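You operate a simulated robot arm through the tools that you are given. There is no shell and no other tool.

You are at the controls of a simulated two-armed robot. One attempt, no reset.

TASK
Bring the beaker on the meter to strength 5.
Fine: switch on, probe down; WATER if it reads high, CEDAR if it reads low; then probe up and meter off, a teaspoon spilt at most.

The check looks at the end state, three seconds after you hand in, the way a careful person would. Anything else that was tipped, shoved, dropped, spilled or broken makes it a failure.

THE ROBOT
Two 7-joint arms with two-finger parallel grippers on one trunk that stands fixed in place. Base frame: the origin is at the foot of the trunk, x ahead of it, y to its left, z up; the work surface is at about z = 0.9. Units: m, degrees, N and s.
The left shoulder is at [0.11, 0.169, 1.548], the right one opposite. With the tool pointing down near the work surface each hand reaches from about 0.4 to 0.72 m from the base axis, measured 20 degrees to its own side. Payload 1.57 kg a hand.
Tool frame (each hand has its own): the origin (TCP) lies between the finger pads and is the grasp point; the fingertips stand 0.03 m ahead of it; z points along the fingers, y is the line along which they close. Largest opening 0.08 m; finger width 0.017, thickness 0.012; the body of the gripper, 0.04 by 0.082 m, starts 0.08 m behind the TCP.
Orientation is told as [roll, pitch, yaw] about the base's x, y, z axes, in that order, counted from this pose: with the fingers straight down and closing along the base's y, the tool's x points along the base's -x, its y along +y and its z along -z.

THE INTERFACE
- The arms move only by the tool send_rows. It takes "left_commands", "right_commands" or both (then of equal length, played together; a hand with none holds still); each is a list of rows, each a list of 3 entries, a list of its own where there are three numbers: the finger opening in mm, from 0 to 80, then the shift along the tool's x, y, z in mm, then the turn, a rotation vector about the tool's x, y, z in degrees. In form: [[claw, [tx, ty, tz], [ax, ay, az]], ...]. A call has 1 to 20 rows; each row is the pose to reach, as a shift and turn from the pose commanded when the call began, along the tool's axes at that moment. Rows are played at 5 a second. More than 0.05 m and 8.6 degrees between two rows, or a gripper value outside its range, and nothing of the call is played. Where a pose cannot be reached the arm comes as near as it can. A force on the tool above 50 N (or 10 N above the force at the start of the call, whichever is more), or a blocked arm, ends the call early, and 0.2 s more pass. The fingers move at their own pace (about 0.072 m/s each) and stop on an object; they squeeze with about 29 N. The grip force told is the motor's: it shows also when the fingers shut on nothing. Time passes only in rows, and 0.2 s behind the last, so rows that repeat a pose let the fingers close. The reply holds the time, the measured pose of the TCP, the force on the tool along the base axes, the opening and the grip force, in the units named above and with some noise, with the torque about the TCP (base axes, N m) and any sound that the robot's microphone picked up.
- Cameras (640 x 400 px; columns grow to the right, rows downward): "scene" is now at [0.162, 0.019, 1.7387]; the picture's right is [0.23, -0.97, 0.00], its down [-0.67, -0.16, -0.72] and it looks along [0.70, 0.17, -0.69] (base axes); focal length 323 px, centre (320, 200). "left" rides on the left gripper at [0.072, 0.007, -0.122] in its tool frame; the picture's right is [-0.09, 1.00, 0.00], its down [-0.84, -0.08, -0.54] and it looks along [-0.54, -0.05, 0.84] (tool axes); focal length 238 px, centre (320, 200). "right" rides on the right gripper at [0.072, -0.007, -0.122] in its tool frame; the picture's right is [0.09, 1.00, 0.00], its down [-0.84, 0.08, -0.54] and it looks along [-0.54, 0.05, 0.84] (tool axes); focal length 238 px, centre (320, 200). There is no depth. A picture from a camera that has moved, and an enlarged one, comes with that camera's place and axes in the base frame and with its lens.
- get_image(camera): a new picture of that camera. No time passes.
- slide_trunk(by): slides the trunk up (or, below 0, down) by that many m; the arms and the scene camera ride with it, the base frame stays. It gives what a move gives, with no picture.
- aim_head(pan, tilt): turns the head with the scene camera to pan (to the left, within 86 degrees either way) and tilt (down, from -29 to 69), counted from straight ahead of the robot. It gives what a move gives.
- zoom(camera, box): a new picture of the part [left, top, right, bottom] of that camera's present view, enlarged. No time passes.
- close_job(): hands the job in; it is judged then, once.

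Places have to be worked out from the pictures, the camera data and where the tool is seen. Open the grippers and draw the arms clear of the work before you hand the job in, unless the task says otherwise.

The tools are called as a command line: name --argument value ..., lists and objects as JSON in quotes. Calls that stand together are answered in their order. send_rows: Moves the arms, as the interface text tells. Its arguments: {"type":"object","properties":{"left_commands":{"type":"array"},"right_commands":{"type":"array"}},"required":[]} The other tools are called the same way: slide_trunk (by) moves the trunk up or down; aim_head (pan, tilt) turns the head that bears the scene camera; get_image (camera) takes a picture; zoom (camera, box) takes an enlarged picture of a part of a camera's view; close_job () hands the job in.

At the start:

```text
time: 0.0
left_tcp_pos: [0.6572, 0.2704, 1.2938]
left_orientation: [0.0, 0.1, 0.0]
left_ft_force: [-0.3, 0.6, -0.1]
left_torque: [0.01, 0.03, 0.01]
left_grip_width: 0.08
left_finger_force: 0.1
right_tcp_pos: [0.6753, -0.2243, 1.2683]
right_orientation: [0.0, -0.1, 0.0]
right_ft_force: [-0.3, -0.1, -0.1]
right_torque: [-0.01, 0.05, -0.03]
right_grip_width: 0.0801
right_finger_force: 0.1
trunk travel left (down, up): [-0.862, 0.028]
head pan, tilt (commanded): [13.5, 43.9]
```

scene: 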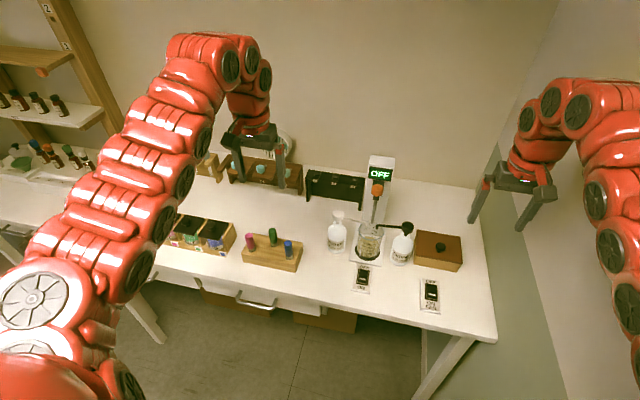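
right: 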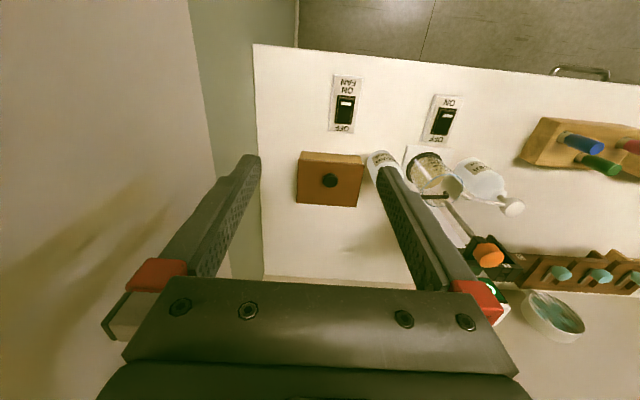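
left: 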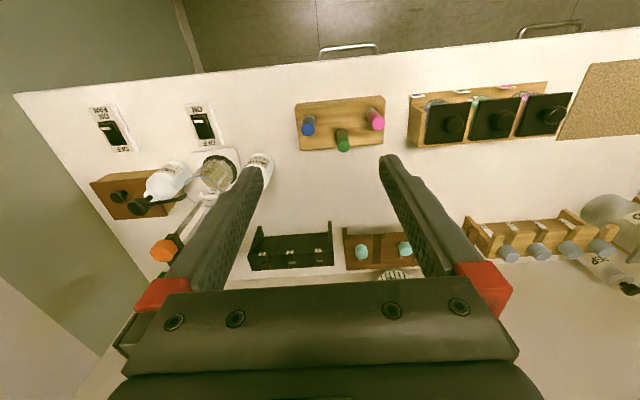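

I start by looking closer at the meter area with the scene camera to identify the bottles, switches and probe.

zoom --camera "scene" --box '[300, 140, 480, 320]'

zoom --camera "right" --box '[280, 60, 560, 300]'

zoom --camera "left" --box '[70, 80, 300, 300]'

```text
2.22 times, centred on (390, 230) of scene
camera zoom: at [0.162, 0.019, 1.7387], right [0.23, -0.97, 0.0], down [-0.67, -0.16, -0.72], along [0.7, 0.17, -0.69], focal length 719 px, centre (164, 133)
```

zoom: 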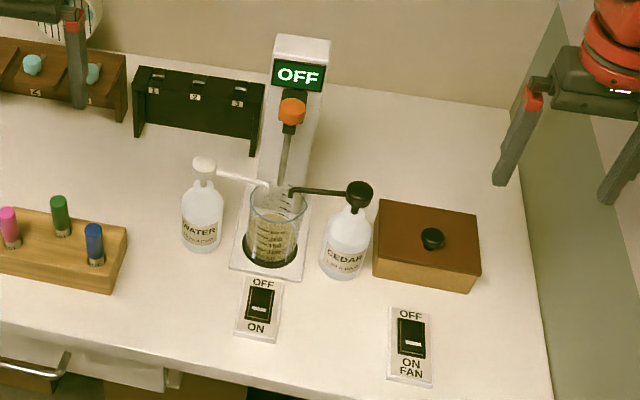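

```text
1.67 times, centred on (420, 180) of right
camera zoom: at [0.6037, -0.2318, 1.3897], right [-0.09, 1.0, 0.0], down [0.84, 0.08, 0.54], along [0.54, 0.05, -0.84], focal length 397 px, centre (153, 233)
```

zoom: 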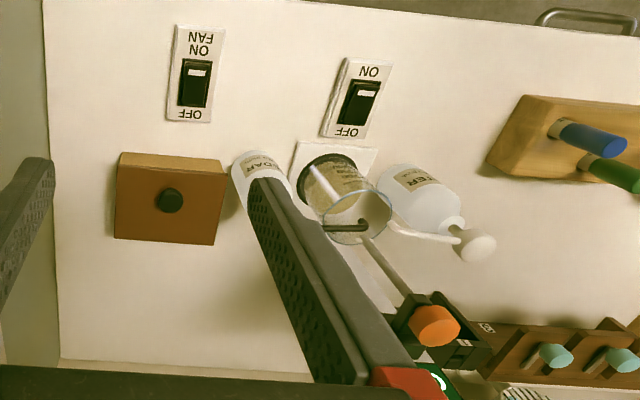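

```text
1.82 times, centred on (185, 190) of left
camera zoom: at [0.5864, 0.2773, 1.4157], right [0.09, 1.0, 0.0], down [0.84, -0.08, 0.54], along [0.54, -0.05, -0.84], focal length 433 px, centre (566, 218)
```

zoom: 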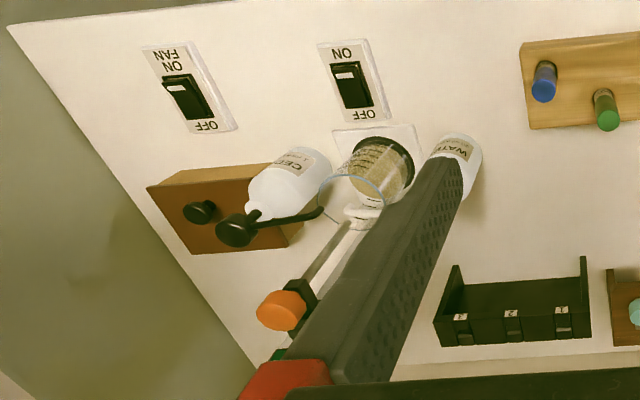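

The meter reads OFF; its rocker has ON at the robot's side, the orange probe knob is up at about [0.82, 0.02, 1.16], and the WATER (y≈0.12) and CEDAR (y≈-0.085) pump heads sit near z≈1.06. I zoom in on details before moving.

zoom --camera "scene" --box '[350, 150, 430, 200]'

zoom --camera "scene" --box '[320, 200, 424, 265]'

zoom --camera "scene" --box '[335, 255, 463, 335]'

zoom --camera "right" --box '[370, 130, 530, 230]'

```text
8.00 times, centred on (390, 175) of scene
camera zoom: at [0.162, 0.019, 1.7387], right [0.23, -0.97, 0.0], down [-0.67, -0.16, -0.72], along [0.7, 0.17, -0.69], focal length 2587 px, centre (-240, 400)
```

zoom: 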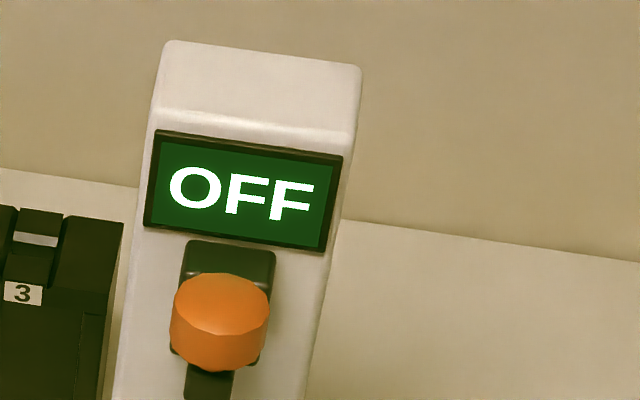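

```text
6.15 times, centred on (372, 232) of scene
camera zoom: at [0.162, 0.019, 1.7387], right [0.23, -0.97, 0.0], down [-0.67, -0.16, -0.72], along [0.7, 0.17, -0.69], focal length 1990 px, centre (0, 0)
```

zoom: 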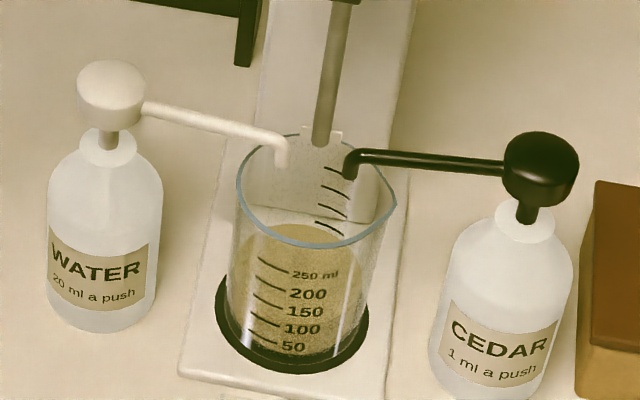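

```text
5.00 times, centred on (399, 295) of scene
camera zoom: at [0.162, 0.019, 1.7387], right [0.23, -0.97, 0.0], down [-0.67, -0.16, -0.72], along [0.7, 0.17, -0.69], focal length 1617 px, centre (-75, -275)
```

zoom: 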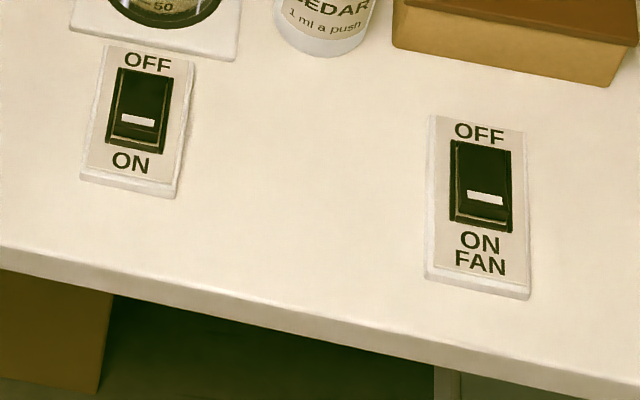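

```text
4.00 times, centred on (450, 180) of right
camera zoom: at [0.6037, -0.2318, 1.3897], right [-0.09, 1.0, 0.0], down [0.84, 0.08, 0.54], along [0.54, 0.05, -0.84], focal length 953 px, centre (-200, 280)
```

zoom: 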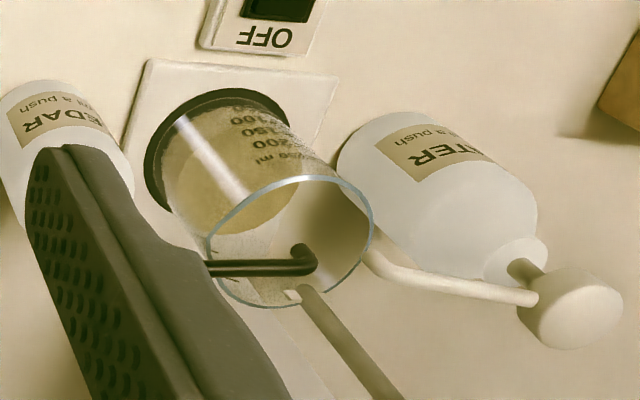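

The beaker holds roughly 250 ml; both spouts end over it; WATER gives 20 ml and CEDAR 1 ml a push. The switch's ON end is at about [0.689, 0.019, 0.92], so I bring the left hand, closed and tilted 25° forward, above it at a safe height.

send_rows --left_commands '[[60, [-5, -42, 0], [0, -4.2, 0]], [40, [-9, -84, 0], [0, -8.4, 0]], [20, [-14, -126, 0], [0, -12.5, 0]], [0, [-18, -168, 0], [0, -16.7, 0]], [0, [-23, -210, 0], [0, -20.9, 0]], [0, [-27, -251, 0], [0, -25, 0]], [0, [-27, -251, 0], [0, -25, 0]]]'

```text
time: 1.6
left_tcp_pos: [0.6963, 0.0193, 1.2921]
left_orientation: [-0.1, -25.0, 0.3]
left_ft_force: [-0.1, 0.5, -0.5]
left_torque: [-0.03, 0.0, 0.0]
left_grip_width: 0.0
left_finger_force: 21.5
left hand out of reach, approached as far as the arm can: row 4, 5, 6, 7
right_tcp_pos: [0.6746, -0.2219, 1.2676]
right_orientation: [-0.2, 0.0, 0.0]
right_ft_force: [0.2, 0.5, 0.3]
right_torque: [-0.01, -0.03, 0.01]
right_grip_width: 0.08
right_finger_force: 0.0
trunk travel left (down, up): [-0.862, 0.028]
head pan, tilt (commanded): [13.5, 43.9]
```

The left hand is over the switch, just slightly off in x (inner-reach at this height). I lower it straight down to about z=1.0 and see whether the pose settles.

send_rows --left_commands '[[0, [17.7, 0, 38.1], [0, 0, 0]], [0, [35.5, 0, 76.1], [0, 0, 0]], [0, [53.2, 0, 114.2], [0, 0, 0]], [0, [71, 0, 152.3], [0, 0, 0]], [0, [88.7, 0, 190.3], [0, 0, 0]], [0, [106.5, 0, 228.4], [0, 0, 0]], [0, [124.2, 0, 266.5], [0, 0, 0]], [0, [124.2, 0, 266.5], [0, 0, 0]]]'

get_image --camera "scene"

get_image --camera "left"

```text
time: 3.4
left_tcp_pos: [0.6922, 0.0174, 0.9966]
left_orientation: [-0.1, -25.0, 0.1]
left_ft_force: [-0.2, 0.2, 0.3]
left_torque: [-0.02, 0.03, -0.02]
left_grip_width: 0.0001
left_finger_force: 21.1
right_tcp_pos: [0.6746, -0.2246, 1.2679]
right_orientation: [0.0, 0.0, 0.0]
right_ft_force: [0.2, 1.1, 0.1]
right_torque: [0.0, 0.01, 0.02]
right_grip_width: 0.0801
right_finger_force: 0.0
trunk travel left (down, up): [-0.862, 0.028]
head pan, tilt (commanded): [13.5, 43.9]
```

```text
taken
camera scene: at [0.1616, 0.019, 1.7388], right [0.23, -0.97, 0.0], down [-0.67, -0.16, -0.72], along [0.7, 0.17, -0.69], focal length 323 px, centre (320, 200)
```

scene: 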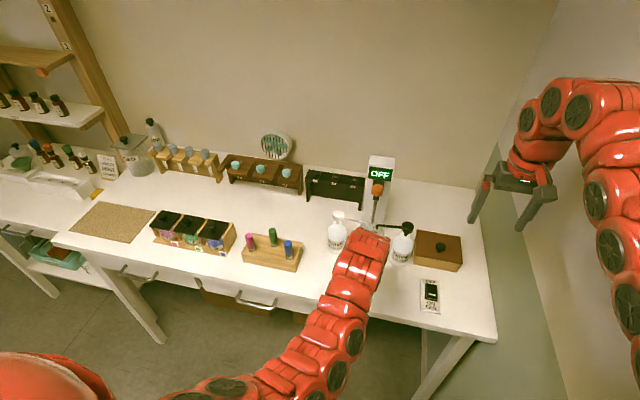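

```text
taken
camera left: at [0.5758, 0.0245, 1.0762], right [0.08, 1.0, 0.04], down [0.53, -0.08, 0.85], along [0.84, -0.05, -0.53], focal length 238 px, centre (320, 200)
```

left: 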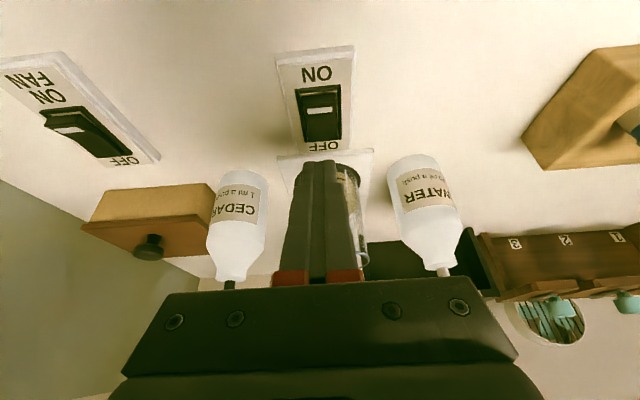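

The fingertip is about 45 mm above the switch at x≈0.70; the rocker's ON end lies at x≈0.678–0.69, y≈0.02. I shift 10 mm back and press down in small steps.

send_rows --left_commands '[[0, [9, 2, -4.2], [0, 0, 0]], [0, [15.7, 2, 10.1], [0, 0, 0]], [0, [22.4, 2, 24.4], [0, 0, 0]], [0, [24.5, 2, 28.9], [0, 0, 0]], [0, [26.6, 2, 33.5], [0, 0, 0]], [0, [27.9, 2, 36.2], [0, 0, 0]]]'

zoom --camera "scene" --box '[340, 140, 420, 190]'

get_image --camera "left"

```text
time: 4.8
left_tcp_pos: [0.6842, 0.018, 0.9553]
left_orientation: [0.0, -25.1, 0.1]
left_ft_force: [-0.9, 0.1, 0.0]
left_torque: [-0.01, -0.03, 0.04]
left_grip_width: 0.0
left_finger_force: 21.8
right_tcp_pos: [0.6741, -0.2252, 1.2674]
right_orientation: [0.0, -0.1, 0.0]
right_ft_force: [0.2, -0.3, 0.4]
right_torque: [-0.02, 0.01, 0.02]
right_grip_width: 0.08
right_finger_force: 0.0
trunk travel left (down, up): [-0.862, 0.028]
head pan, tilt (commanded): [13.5, 43.9]
```

```text
8.00 times, centred on (380, 165) of scene
camera zoom: at [0.1614, 0.0189, 1.7388], right [0.23, -0.97, 0.0], down [-0.67, -0.16, -0.72], along [0.7, 0.17, -0.69], focal length 2587 px, centre (-160, 480)
```

zoom: 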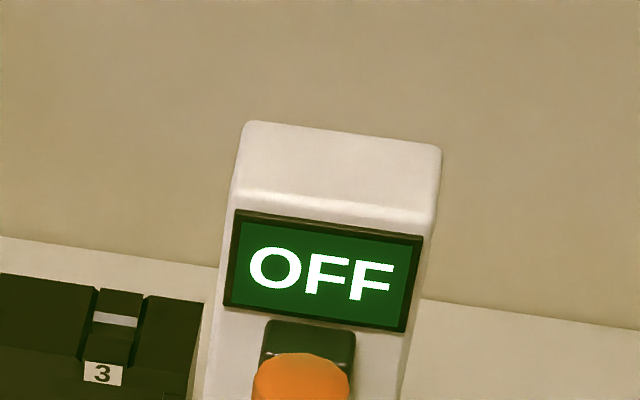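

```text
taken
camera left: at [0.5678, 0.025, 1.034], right [0.08, 1.0, 0.04], down [0.53, -0.08, 0.85], along [0.84, -0.05, -0.53], focal length 238 px, centre (320, 200)
```

left: 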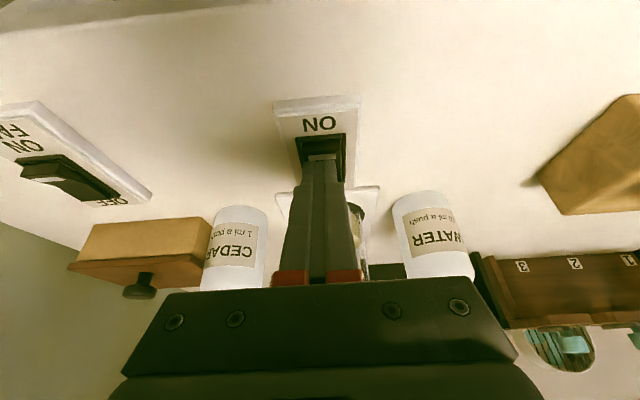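

No contact yet (force near zero) with the fingertip just above the rocker. I keep pressing down 12 mm more in small steps.

send_rows --left_commands '[[0, [1.3, 1, 2.7], [0, 0, 0]], [0, [2.5, 1, 5.4], [0, 0, 0]], [0, [3.8, 1, 8.2], [0, 0, 0]], [0, [5.1, 1, 10.9], [0, 0, 0]]]'

zoom --camera "scene" --box '[340, 140, 420, 190]'

get_image --camera "left"

```text
time: 5.9
left_tcp_pos: [0.6876, 0.0177, 0.9528]
left_orientation: [-0.2, -26.3, 0.2]
left_ft_force: [-13.6, 0.4, 25.9]
left_torque: [0.0, 0.28, 0.05]
left_grip_width: 0.0
left_finger_force: 21.3
right_tcp_pos: [0.6696, -0.2242, 1.2711]
right_orientation: [0.2, -0.3, 0.1]
right_ft_force: [-0.9, 0.7, 0.5]
right_torque: [0.0, -0.01, -0.04]
right_grip_width: 0.0797
right_finger_force: 0.1
trunk travel left (down, up): [-0.862, 0.028]
head pan, tilt (commanded): [13.5, 43.9]
heard: click
stopped in row 4 (left hand): the force on the tool passed its limit at 52 N (the readings are from after the stop); the commanded pose is now the measured one
```

```text
8.00 times, centred on (380, 165) of scene
camera zoom: at [0.1543, 0.0194, 1.7394], right [0.23, -0.97, 0.0], down [-0.67, -0.16, -0.72], along [0.7, 0.17, -0.69], focal length 2587 px, centre (-160, 480)
```

zoom: 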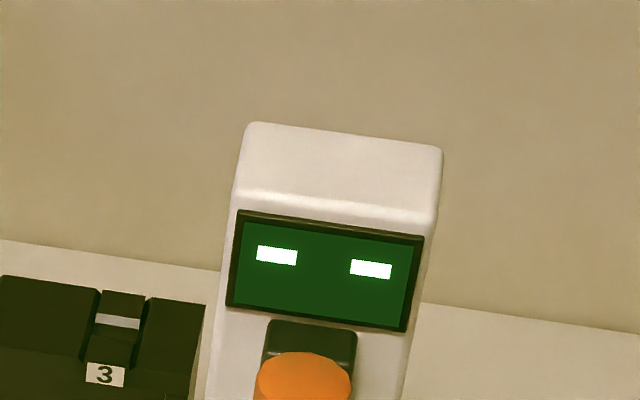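

```text
taken
camera left: at [0.5677, 0.0255, 1.0293], right [0.08, 1.0, 0.04], down [0.51, -0.07, 0.86], along [0.86, -0.05, -0.51], focal length 238 px, centre (320, 200)
```

left: 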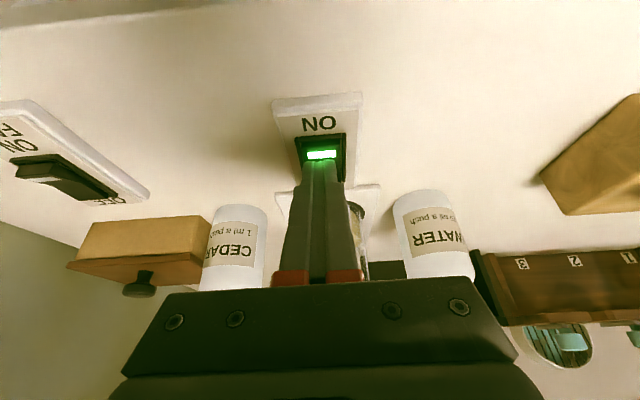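

The click came and the display now shows "- -": the meter is on. I lift the left hand straight up to about z=1.22 to get ready for the orange probe knob.

send_rows --left_commands '[[0, [-8.9, 2, -17.9], [0, 0.3, 0]], [0, [-26.6, 2, -53.8], [0, 0.6, 0]], [0, [-44.3, 2, -89.6], [0, 1.3, 0]], [0, [-62, 2, -125.5], [0, 1.3, 0]], [0, [-79.8, 2, -161.4], [0, 1.3, 0]], [0, [-97.5, 2, -197.2], [0, 1.3, 0]], [0, [-119.6, 2, -242], [0, 1.3, 0]], [0, [-119.6, 2, -242], [0, 1.3, 0]]]'

get_image --camera "left"

get_image --camera "scene"

get_image --camera "right"

```text
time: 7.7
left_tcp_pos: [0.6924, 0.022, 1.2157]
left_orientation: [-0.1, -24.5, 0.0]
left_ft_force: [-0.5, 0.2, 0.0]
left_torque: [0.0, 0.0, 0.03]
left_grip_width: 0.0
left_finger_force: 21.0
right_tcp_pos: [0.6739, -0.2249, 1.2683]
right_orientation: [0.1, 0.0, 0.0]
right_ft_force: [-0.5, -0.4, -0.4]
right_torque: [-0.02, 0.02, -0.03]
right_grip_width: 0.0799
right_finger_force: 0.1
trunk travel left (down, up): [-0.862, 0.028]
head pan, tilt (commanded): [13.5, 43.9]
```

```text
taken
camera left: at [0.5771, 0.0278, 1.2972], right [0.08, 1.0, 0.04], down [0.54, -0.08, 0.84], along [0.84, -0.05, -0.54], focal length 238 px, centre (320, 200)
```

left: 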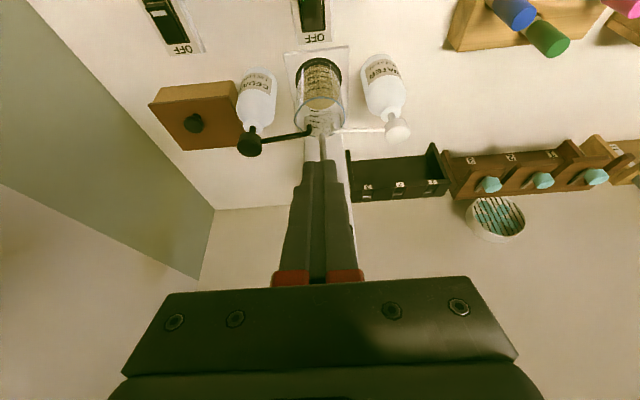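

```text
taken
camera scene: at [0.1615, 0.0185, 1.7387], right [0.23, -0.97, 0.0], down [-0.67, -0.16, -0.72], along [0.7, 0.17, -0.69], focal length 323 px, centre (320, 200)
```

scene: 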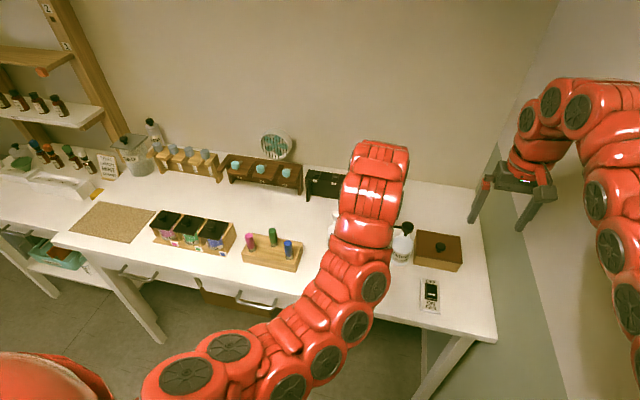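

```text
taken
camera right: at [0.6033, -0.2322, 1.3897], right [-0.09, 1.0, 0.0], down [0.84, 0.08, 0.54], along [0.54, 0.05, -0.84], focal length 238 px, centre (320, 200)
```

right: 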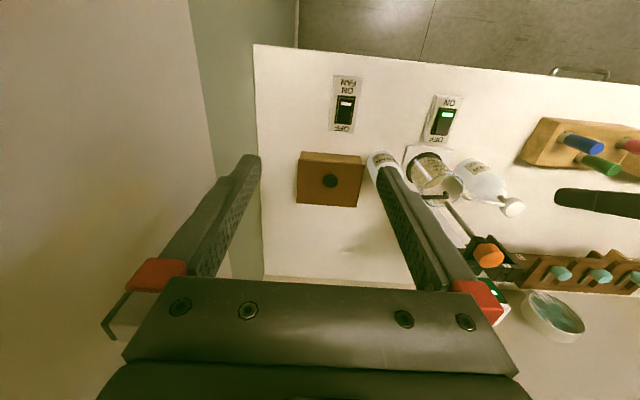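

The switch lamp is lit; right hand camera sees the orange knob with the left finger at the right edge. I move the left fingertip forward to hover about 25 mm above the knob.

send_rows --left_commands '[[0, [-28.5, -0.5, 10.5], [0, 0, 0]], [0, [-57, -1, 21], [0, 0, 0]], [0, [-85.5, -1.5, 31.6], [0, 0, 0]], [0, [-113.9, -2, 42.1], [0, 0, 0]], [0, [-113.9, -2, 42.1], [0, 0, 0]]]'

get_image --camera "right"

get_image --camera "left"

```text
time: 8.9
left_tcp_pos: [0.8131, 0.0179, 1.2225]
left_orientation: [-0.2, -24.5, 0.3]
left_ft_force: [0.1, 0.0, -0.4]
left_torque: [-0.02, 0.02, -0.02]
left_grip_width: 0.0
left_finger_force: 21.6
right_tcp_pos: [0.6748, -0.2242, 1.2679]
right_orientation: [0.0, 0.0, 0.0]
right_ft_force: [-0.4, -0.1, 0.0]
right_torque: [0.02, -0.02, 0.01]
right_grip_width: 0.08
right_finger_force: 0.1
trunk travel left (down, up): [-0.862, 0.028]
head pan, tilt (commanded): [13.5, 43.9]
```

```text
taken
camera right: at [0.6039, -0.2313, 1.3895], right [-0.09, 1.0, 0.0], down [0.84, 0.08, 0.54], along [0.54, 0.05, -0.84], focal length 238 px, centre (320, 200)
```

right: 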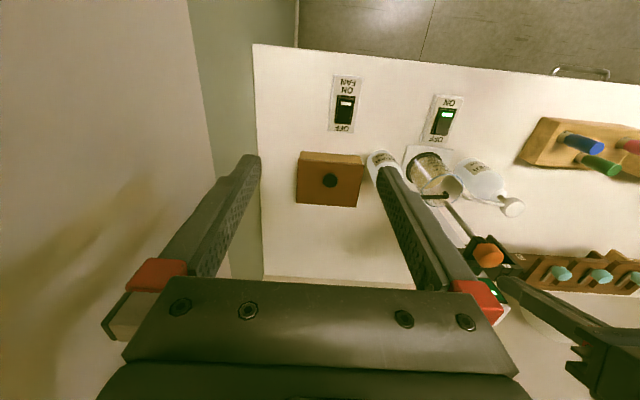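

```text
taken
camera left: at [0.6964, 0.0253, 1.3046], right [0.08, 1.0, 0.03], down [0.54, -0.07, 0.84], along [0.84, -0.05, -0.54], focal length 238 px, centre (320, 200)
```

left: 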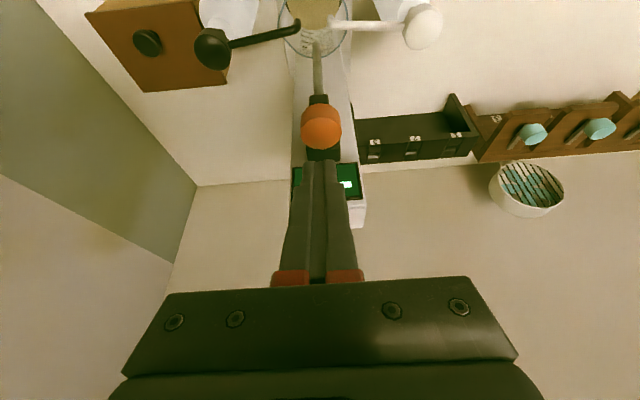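

The fingertip (≈[0.826, 0.018, 1.195]) is right over the knob, whose top centre I place at about [0.816, 0.020, 1.167]. I back it off 4 mm from the column and push down in steps, then check the display.

send_rows --left_commands '[[0, [5, 1, 3], [0, 0, 0]], [0, [9.2, 2, 11.5], [0, 0, 0]], [0, [12.4, 2, 18.3], [0, 0, 0]], [0, [15.6, 2, 25.1], [0, 0, 0]], [0, [18.8, 2, 31.9], [0, 0, 0]], [0, [22, 2, 38.7], [0, 0, 0]], [0, [25.6, 2, 45.4], [0, 0, 0]]]'

get_image --camera "left"

get_image --camera "right"

```text
time: 10.5
left_tcp_pos: [0.8082, 0.0213, 1.1726]
left_orientation: [-0.1, -24.5, 0.1]
left_ft_force: [0.1, -0.5, -0.2]
left_torque: [-0.02, -0.04, -0.01]
left_grip_width: 0.0
left_finger_force: 21.7
right_tcp_pos: [0.6753, -0.2236, 1.2675]
right_orientation: [0.1, 0.1, -0.1]
right_ft_force: [-0.1, 0.2, -0.7]
right_torque: [-0.01, 0.02, -0.03]
right_grip_width: 0.0799
right_finger_force: 0.1
trunk travel left (down, up): [-0.862, 0.028]
head pan, tilt (commanded): [13.5, 43.9]
```

```text
taken
camera left: at [0.6922, 0.0278, 1.2542], right [0.08, 1.0, 0.04], down [0.54, -0.08, 0.84], along [0.84, -0.05, -0.54], focal length 238 px, centre (320, 200)
```

left: 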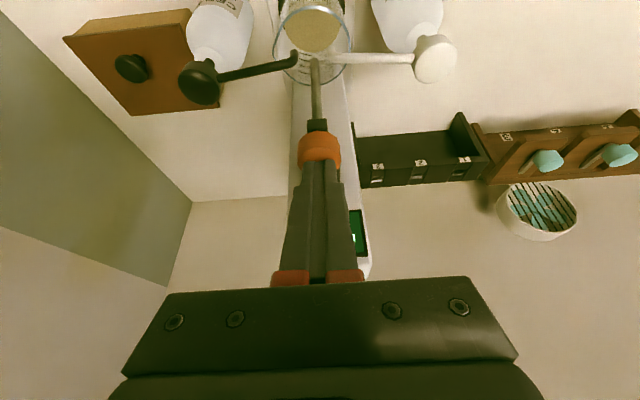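

```text
taken
camera right: at [0.6038, -0.2318, 1.3895], right [-0.09, 1.0, 0.0], down [0.84, 0.08, 0.54], along [0.54, 0.05, -0.84], focal length 238 px, centre (320, 200)
```

right: 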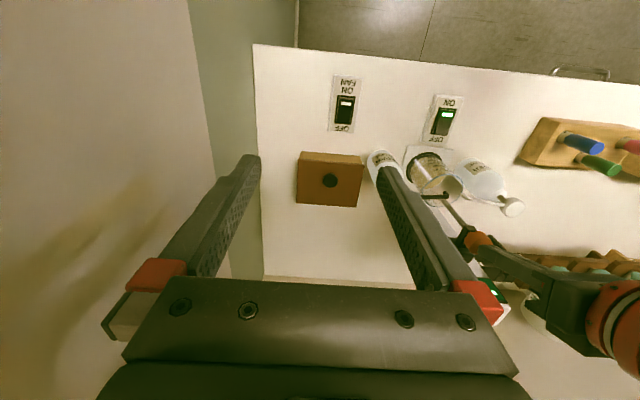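

The knob is moving down under the finger with almost no force. I continue another 30 mm downward in 5 mm steps.

send_rows --left_commands '[[0, [2.1, 0, 4.5], [0, 0, 0]], [0, [4.1, 0, 9.1], [0, 0, 0]], [0, [6.2, 0, 13.6], [0, 0, 0]], [0, [8.3, 0, 18.2], [0, 0, 0]], [0, [10.3, 0, 22.7], [0, 0, 0]], [0, [12.4, 0, 27.3], [0, 0, 0]]]'

get_image --camera "left"

zoom --camera "right" --box '[370, 130, 570, 330]'

```text
time: 11.9
left_tcp_pos: [0.8075, 0.0207, 1.1436]
left_orientation: [-0.2, -24.4, 0.0]
left_ft_force: [0.7, -0.2, 0.3]
left_torque: [0.01, -0.03, -0.05]
left_grip_width: 0.0
left_finger_force: 21.8
right_tcp_pos: [0.6744, -0.2259, 1.2682]
right_orientation: [0.0, 0.1, 0.0]
right_ft_force: [0.0, -0.5, -1.0]
right_torque: [0.0, 0.01, 0.03]
right_grip_width: 0.08
right_finger_force: 0.0
trunk travel left (down, up): [-0.862, 0.028]
head pan, tilt (commanded): [13.5, 43.9]
```

```text
taken
camera left: at [0.6917, 0.0285, 1.2242], right [0.08, 1.0, 0.04], down [0.54, -0.08, 0.84], along [0.84, -0.05, -0.54], focal length 238 px, centre (320, 200)
```

left: 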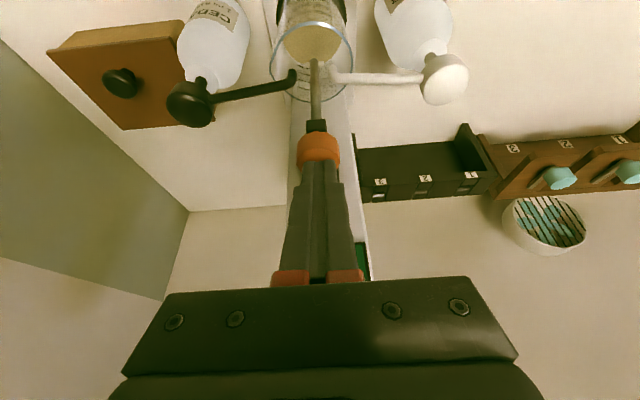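

```text
2.00 times, centred on (470, 230) of right
camera zoom: at [0.6037, -0.2318, 1.3895], right [-0.09, 1.0, 0.0], down [0.84, 0.08, 0.54], along [0.54, 0.05, -0.84], focal length 477 px, centre (20, 140)
```

zoom: 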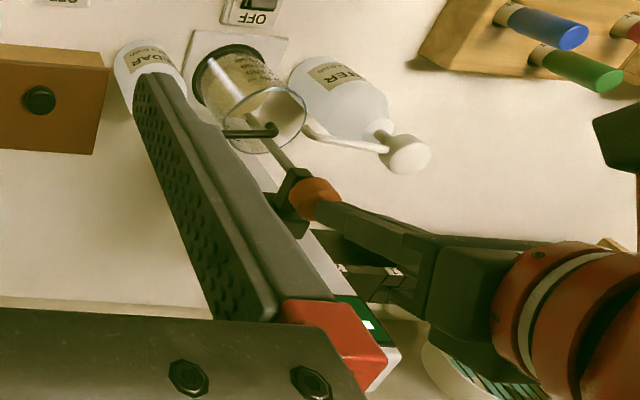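

Still no resistance; the knob's top is now at about z≈1.113 and clear of the spouts. I continue pushing down another 25 mm, watching for the stop.

send_rows --left_commands '[[0, [2.1, 0, 4.5], [0, 0, 0]], [0, [4.1, 0, 9.1], [0, 0, 0]], [0, [6.2, 0, 13.6], [0, 0, 0]], [0, [8.3, 0, 18.2], [0, 0, 0]], [0, [10.3, 0, 22.7], [0, 0, 0]]]'

get_image --camera "left"

zoom --camera "right" --box '[370, 130, 570, 330]'

```text
time: 13.1
left_tcp_pos: [0.8079, 0.0218, 1.1193]
left_orientation: [-0.1, -24.4, 0.0]
left_ft_force: [-0.3, -0.2, 0.5]
left_torque: [-0.02, -0.02, 0.0]
left_grip_width: 0.0
left_finger_force: 21.5
right_tcp_pos: [0.675, -0.2248, 1.2678]
right_orientation: [0.1, -0.1, 0.1]
right_ft_force: [-1.0, -0.1, -0.6]
right_torque: [0.04, 0.0, 0.0]
right_grip_width: 0.0799
right_finger_force: 0.1
trunk travel left (down, up): [-0.862, 0.028]
head pan, tilt (commanded): [13.5, 43.9]
```

```text
taken
camera left: at [0.6915, 0.0288, 1.1989], right [0.08, 1.0, 0.04], down [0.54, -0.08, 0.84], along [0.84, -0.05, -0.54], focal length 238 px, centre (320, 200)
```

left: 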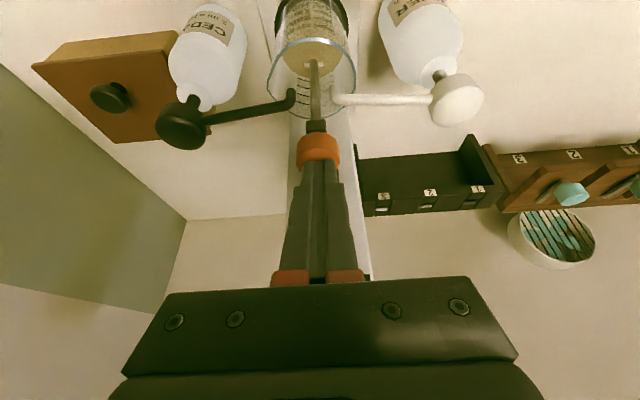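

```text
2.00 times, centred on (470, 230) of right
camera zoom: at [0.6036, -0.2318, 1.3896], right [-0.09, 1.0, 0.0], down [0.84, 0.08, 0.54], along [0.54, 0.05, -0.84], focal length 477 px, centre (20, 140)
```

zoom: 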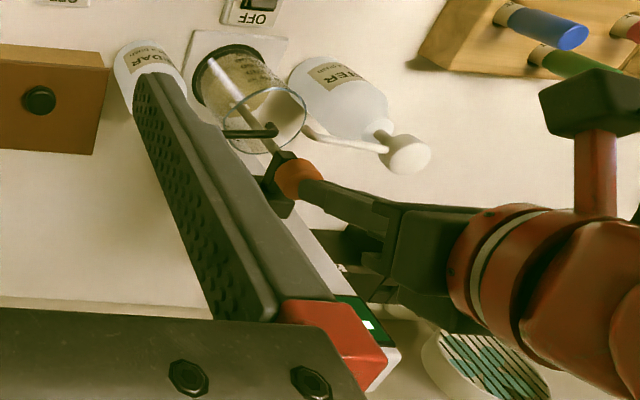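

The probe's white tip is now about at the liquid surface. I push down another 20 mm to immerse it, watching force and display.

send_rows --left_commands '[[0, [2.1, 0, 4.5], [0, 0, 0]], [0, [4.1, 0, 9.1], [0, 0, 0]], [0, [6.2, 0, 13.6], [0, 0, 0]], [0, [8.3, 0, 18.2], [0, 0, 0]]]'

get_image --camera "left"

zoom --camera "right" --box '[370, 130, 570, 330]'

```text
time: 14.1
left_tcp_pos: [0.8067, 0.0212, 1.0985]
left_orientation: [-0.1, -24.5, 0.1]
left_ft_force: [0.5, 0.0, 0.3]
left_torque: [-0.01, -0.01, -0.03]
left_grip_width: 0.0
left_finger_force: 21.2
right_tcp_pos: [0.6754, -0.2248, 1.2678]
right_orientation: [0.0, 0.1, 0.0]
right_ft_force: [0.4, 0.0, 0.4]
right_torque: [0.02, -0.02, 0.0]
right_grip_width: 0.0803
right_finger_force: 0.0
trunk travel left (down, up): [-0.862, 0.028]
head pan, tilt (commanded): [13.5, 43.9]
```

```text
taken
camera left: at [0.6916, 0.0285, 1.1797], right [0.08, 1.0, 0.04], down [0.54, -0.08, 0.84], along [0.84, -0.05, -0.54], focal length 238 px, centre (320, 200)
```

left: 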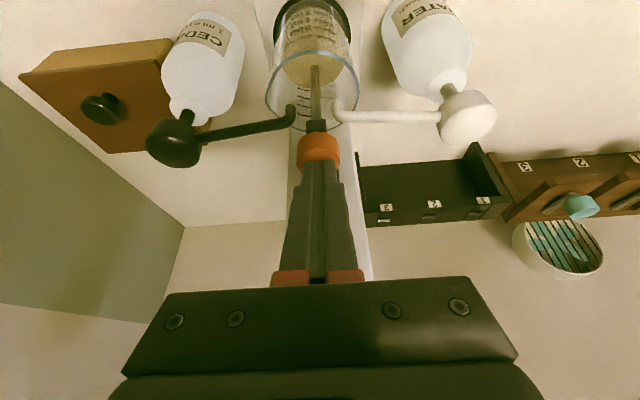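

```text
2.00 times, centred on (470, 230) of right
camera zoom: at [0.6036, -0.2319, 1.3896], right [-0.09, 1.0, 0.0], down [0.84, 0.08, 0.54], along [0.54, 0.05, -0.84], focal length 477 px, centre (20, 140)
```

zoom: 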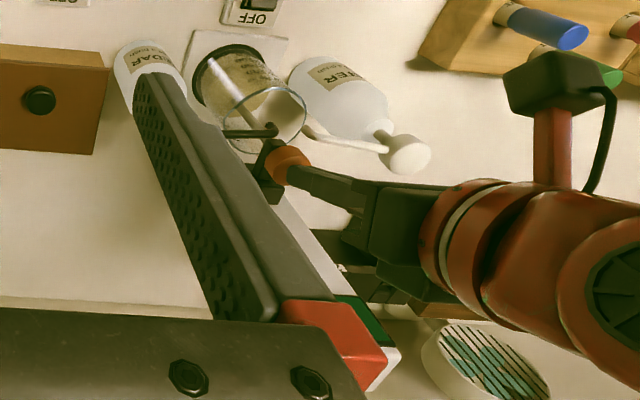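

The probe rod is now in the liquid and the dash on the visible corner of the display has vanished. I withdraw the left hand up, back and to the left so I can read the display from the scene camera.

send_rows --left_commands '[[0, [-12.4, 0, -27.3], [0, 0, 0]], [0, [2.4, 0, -67], [0, 0, 0]], [0, [30.5, 0, -101.8], [0, 0, 0]], [0, [58.6, 0, -136.6], [0, 0, 0]], [0, [58.6, 40, -136.6], [0, 0, 0]], [0, [58.6, 80, -136.6], [0, 0, 0]], [0, [58.6, 120, -136.6], [0, 0, 0]], [0, [58.6, 160, -136.6], [0, 0, 0]], [0, [58.6, 200, -136.6], [0, 0, 0]], [0, [58.6, 240, -136.6], [0, 0, 0]]]'

get_image --camera "scene"

zoom --camera "scene" --box '[320, 140, 448, 220]'

zoom --camera "scene" --box '[320, 200, 424, 265]'

```text
time: 16.3
left_tcp_pos: [0.6995, 0.2601, 1.2009]
left_orientation: [-0.3, -24.5, 0.1]
left_ft_force: [0.2, 0.5, -0.1]
left_torque: [-0.02, 0.01, -0.04]
left_grip_width: 0.0003
left_finger_force: 21.4
right_tcp_pos: [0.6756, -0.2229, 1.2685]
right_orientation: [0.0, -0.1, 0.1]
right_ft_force: [0.3, 0.9, 0.0]
right_torque: [-0.02, 0.01, 0.0]
right_grip_width: 0.08
right_finger_force: 0.0
trunk travel left (down, up): [-0.862, 0.028]
head pan, tilt (commanded): [13.5, 43.9]
```

```text
taken
camera scene: at [0.1617, 0.0209, 1.7387], right [0.23, -0.97, 0.0], down [-0.67, -0.16, -0.72], along [0.7, 0.17, -0.69], focal length 323 px, centre (320, 200)
```

scene: 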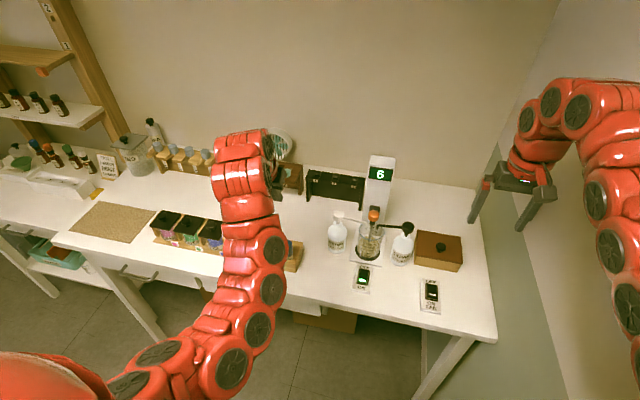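

```text
5.00 times, centred on (384, 180) of scene
camera zoom: at [0.1617, 0.0209, 1.7387], right [0.23, -0.97, 0.0], down [-0.67, -0.16, -0.72], along [0.7, 0.17, -0.69], focal length 1617 px, centre (0, 300)
```

zoom: 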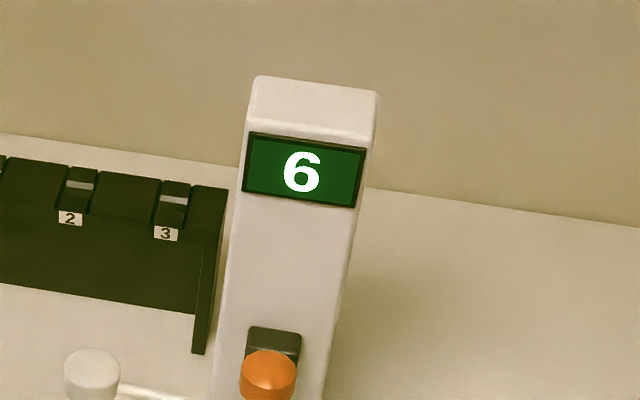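

```text
6.15 times, centred on (372, 232) of scene
camera zoom: at [0.1617, 0.0209, 1.7387], right [0.23, -0.97, 0.0], down [-0.67, -0.16, -0.72], along [0.7, 0.17, -0.69], focal length 1990 px, centre (0, 0)
```

zoom: 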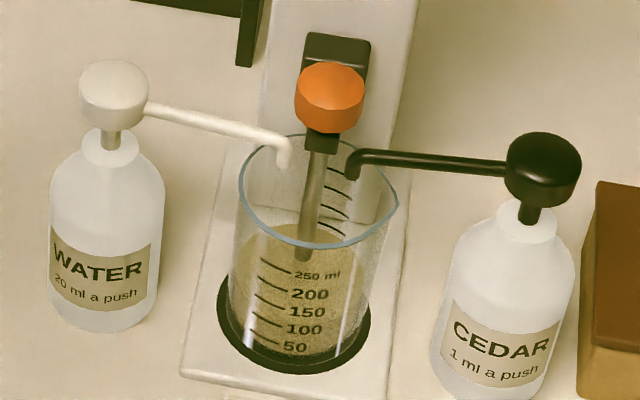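

The probe stays down and the meter reads 6, i.e. high, so WATER is needed. I zoom on the beaker to estimate the present volume before pumping.

zoom --camera "scene" --box '[348, 225, 396, 265]'

get_image --camera "left"

zoom --camera "right" --box '[390, 130, 490, 200]'

```text
10.00 times, centred on (372, 245) of scene
camera zoom: at [0.1617, 0.0209, 1.7387], right [0.23, -0.97, 0.0], down [-0.67, -0.16, -0.72], along [0.7, 0.17, -0.69], focal length 3234 px, centre (-200, -250)
```

zoom: 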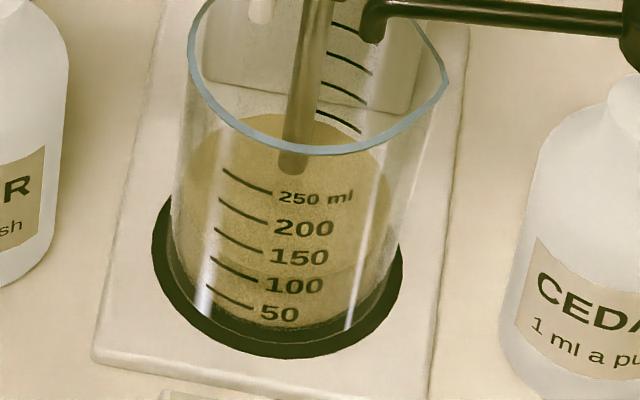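

```text
taken
camera left: at [0.5835, 0.2683, 1.2803], right [0.08, 1.0, 0.04], down [0.54, -0.07, 0.84], along [0.84, -0.05, -0.54], focal length 238 px, centre (320, 200)
```

left: 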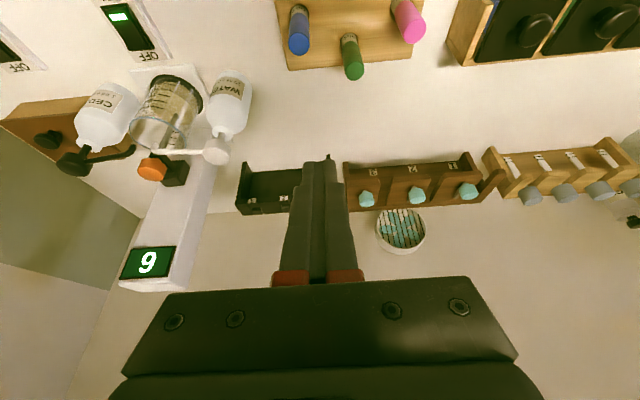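

```text
5.71 times, centred on (440, 165) of right
camera zoom: at [0.6034, -0.2303, 1.3899], right [-0.09, 1.0, 0.0], down [0.84, 0.08, 0.54], along [0.54, 0.05, -0.84], focal length 1362 px, centre (-366, 400)
```

zoom: 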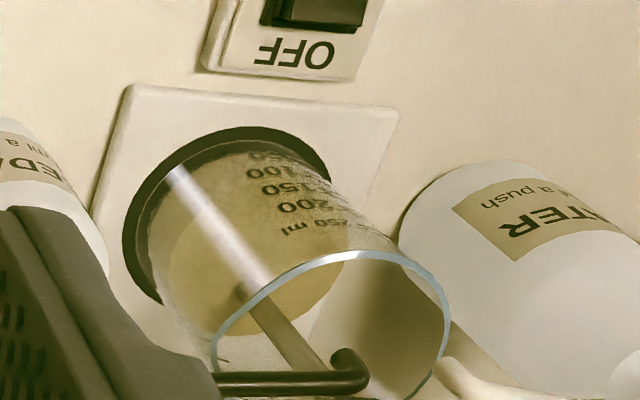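

The level looks about 140 ml, so one or two 20 ml pushes should bring 6 down to 5. The WATER pump head centre comes out at about [0.801, 0.119], top z≈1.065; I bring the left fingertip above it.

send_rows --left_commands '[[0, [-13.3, -28.2, 17.3], [0, 0, 0]], [0, [-26.7, -56.4, 34.6], [0, 0, 0]], [0, [-40, -84.6, 51.8], [0, 0, 0]], [0, [-53.4, -112.8, 69.1], [0, 0, 0]], [0, [-66.7, -141, 86.4], [0, 0, 0]], [0, [-66.7, -141, 86.4], [0, 0, 0]]]'

get_image --camera "left"

get_image --camera "scene"

zoom --camera "right" --box '[370, 130, 570, 330]'

```text
time: 17.7
left_tcp_pos: [0.7939, 0.1177, 1.1471]
left_orientation: [-0.3, -24.5, 0.0]
left_ft_force: [-0.6, 0.3, 0.4]
left_torque: [-0.03, -0.04, 0.0]
left_grip_width: 0.0
left_finger_force: 21.4
right_tcp_pos: [0.6745, -0.2248, 1.267]
right_orientation: [0.0, 0.0, -0.1]
right_ft_force: [0.1, 0.7, 0.1]
right_torque: [0.0, -0.01, 0.0]
right_grip_width: 0.0801
right_finger_force: 0.0
trunk travel left (down, up): [-0.862, 0.028]
head pan, tilt (commanded): [13.5, 43.9]
```

```text
taken
camera left: at [0.6789, 0.1258, 1.2283], right [0.08, 1.0, 0.04], down [0.54, -0.07, 0.84], along [0.84, -0.05, -0.54], focal length 238 px, centre (320, 200)
```

left: 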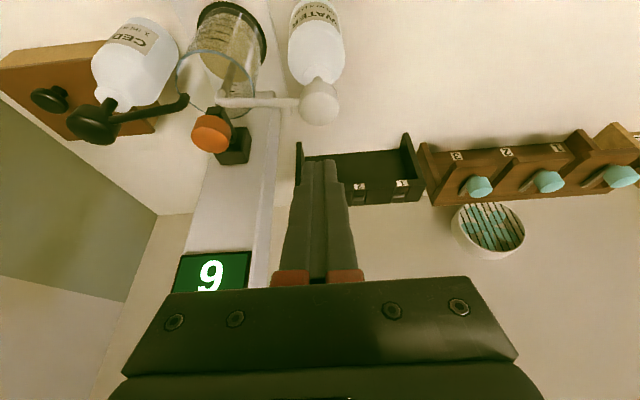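

```text
taken
camera scene: at [0.1614, 0.0194, 1.7388], right [0.23, -0.97, 0.0], down [-0.67, -0.16, -0.72], along [0.7, 0.17, -0.69], focal length 323 px, centre (320, 200)
```

scene: 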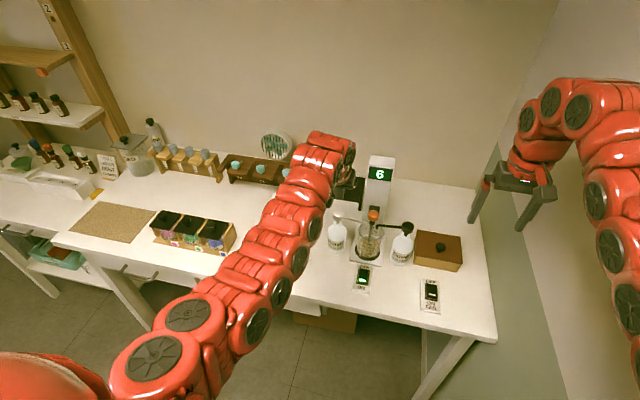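

```text
2.00 times, centred on (470, 230) of right
camera zoom: at [0.6033, -0.2314, 1.3899], right [-0.09, 1.0, 0.0], down [0.84, 0.08, 0.54], along [0.54, 0.05, -0.84], focal length 477 px, centre (20, 140)
```

zoom: 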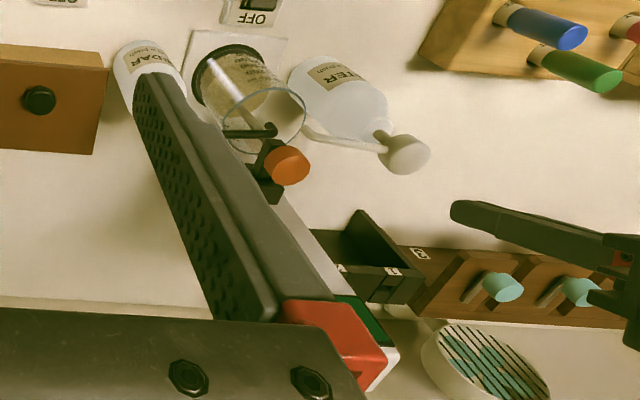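

The head is at about [0.799, 0.120] and the fingertip is centred above it, ~50 mm up. I descend and start pressing gently to find contact.

send_rows --left_commands '[[0, [6.5, 1, 14.3], [0, 0, 0]], [0, [13, 2, 28.5], [0, 0, 0]], [0, [18.7, 2, 41], [0, 0, 0]], [0, [20.3, 2, 44.6], [0, 0, 0]], [0, [22, 2, 48.2], [0, 0, 0]]]'

get_image --camera "left"

zoom --camera "right" --box '[370, 130, 570, 330]'

```text
time: 18.9
left_tcp_pos: [0.7943, 0.1209, 1.094]
left_orientation: [-0.1, -24.5, 0.1]
left_ft_force: [0.2, -0.6, 0.3]
left_torque: [0.0, 0.01, 0.02]
left_grip_width: 0.0
left_finger_force: 21.5
right_tcp_pos: [0.6753, -0.2246, 1.2678]
right_orientation: [0.1, 0.0, 0.0]
right_ft_force: [0.4, -0.2, 0.2]
right_torque: [0.02, 0.0, 0.03]
right_grip_width: 0.0801
right_finger_force: 0.1
trunk travel left (down, up): [-0.862, 0.028]
head pan, tilt (commanded): [13.5, 43.9]
```

```text
taken
camera left: at [0.6784, 0.129, 1.1755], right [0.08, 1.0, 0.04], down [0.54, -0.08, 0.84], along [0.84, -0.05, -0.54], focal length 238 px, centre (320, 200)
```

left: 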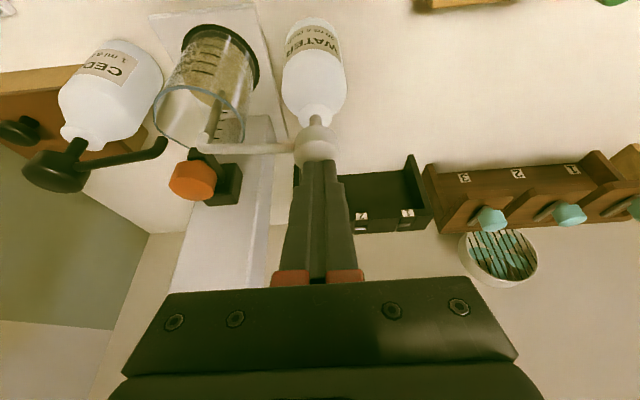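

```text
2.00 times, centred on (470, 230) of right
camera zoom: at [0.6035, -0.2317, 1.3896], right [-0.09, 1.0, 0.0], down [0.84, 0.08, 0.54], along [0.54, 0.05, -0.84], focal length 477 px, centre (20, 140)
```

zoom: 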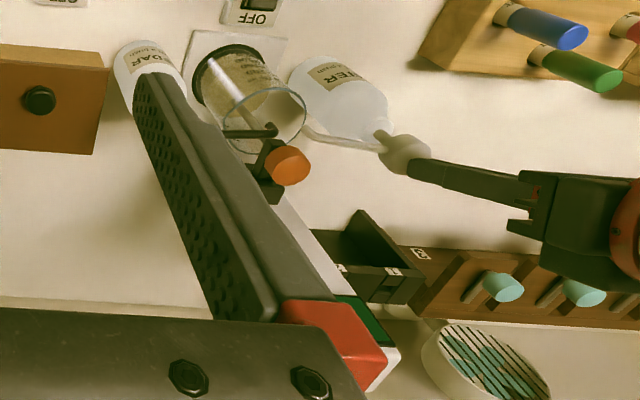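

The fingertip is on or just over the head with no force yet. I press down 12 mm in 3 mm steps.

send_rows --left_commands '[[0, [1.2, 0, 2.7], [0, 0, 0]], [0, [2.5, 0, 5.5], [0, 0, 0]], [0, [3.7, 0, 8.2], [0, 0, 0]], [0, [5, 0, 10.9], [0, 0, 0]]]'

get_image --camera "left"

get_image --camera "scene"

```text
time: 19.9
left_tcp_pos: [0.7946, 0.1209, 1.0823]
left_orientation: [-0.1, -24.6, 0.1]
left_ft_force: [2.3, 0.6, 6.7]
left_torque: [0.01, -0.05, 0.03]
left_grip_width: 0.0
left_finger_force: 21.2
right_tcp_pos: [0.6748, -0.2241, 1.2676]
right_orientation: [0.0, -0.1, 0.0]
right_ft_force: [1.0, 0.1, 0.6]
right_torque: [-0.01, -0.01, 0.03]
right_grip_width: 0.0801
right_finger_force: 0.0
trunk travel left (down, up): [-0.862, 0.028]
head pan, tilt (commanded): [13.5, 43.9]
```

```text
taken
camera left: at [0.6786, 0.1289, 1.1639], right [0.08, 1.0, 0.04], down [0.54, -0.08, 0.84], along [0.84, -0.05, -0.54], focal length 238 px, centre (320, 200)
```

left: 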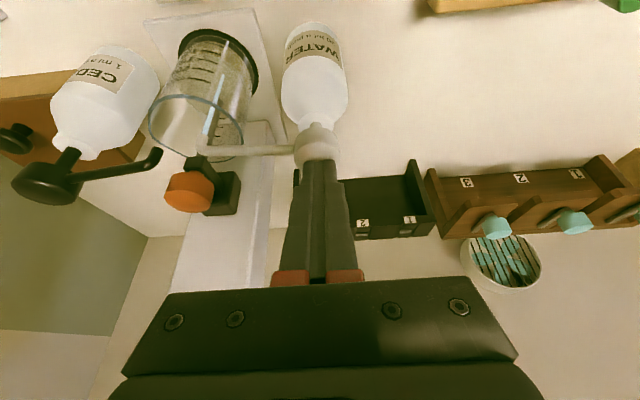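

```text
taken
camera scene: at [0.1611, 0.0188, 1.7389], right [0.23, -0.97, 0.0], down [-0.67, -0.16, -0.72], along [0.7, 0.17, -0.69], focal length 323 px, centre (320, 200)
```

scene: 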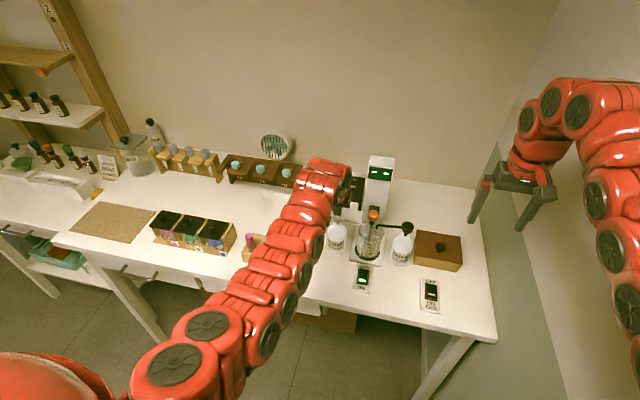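

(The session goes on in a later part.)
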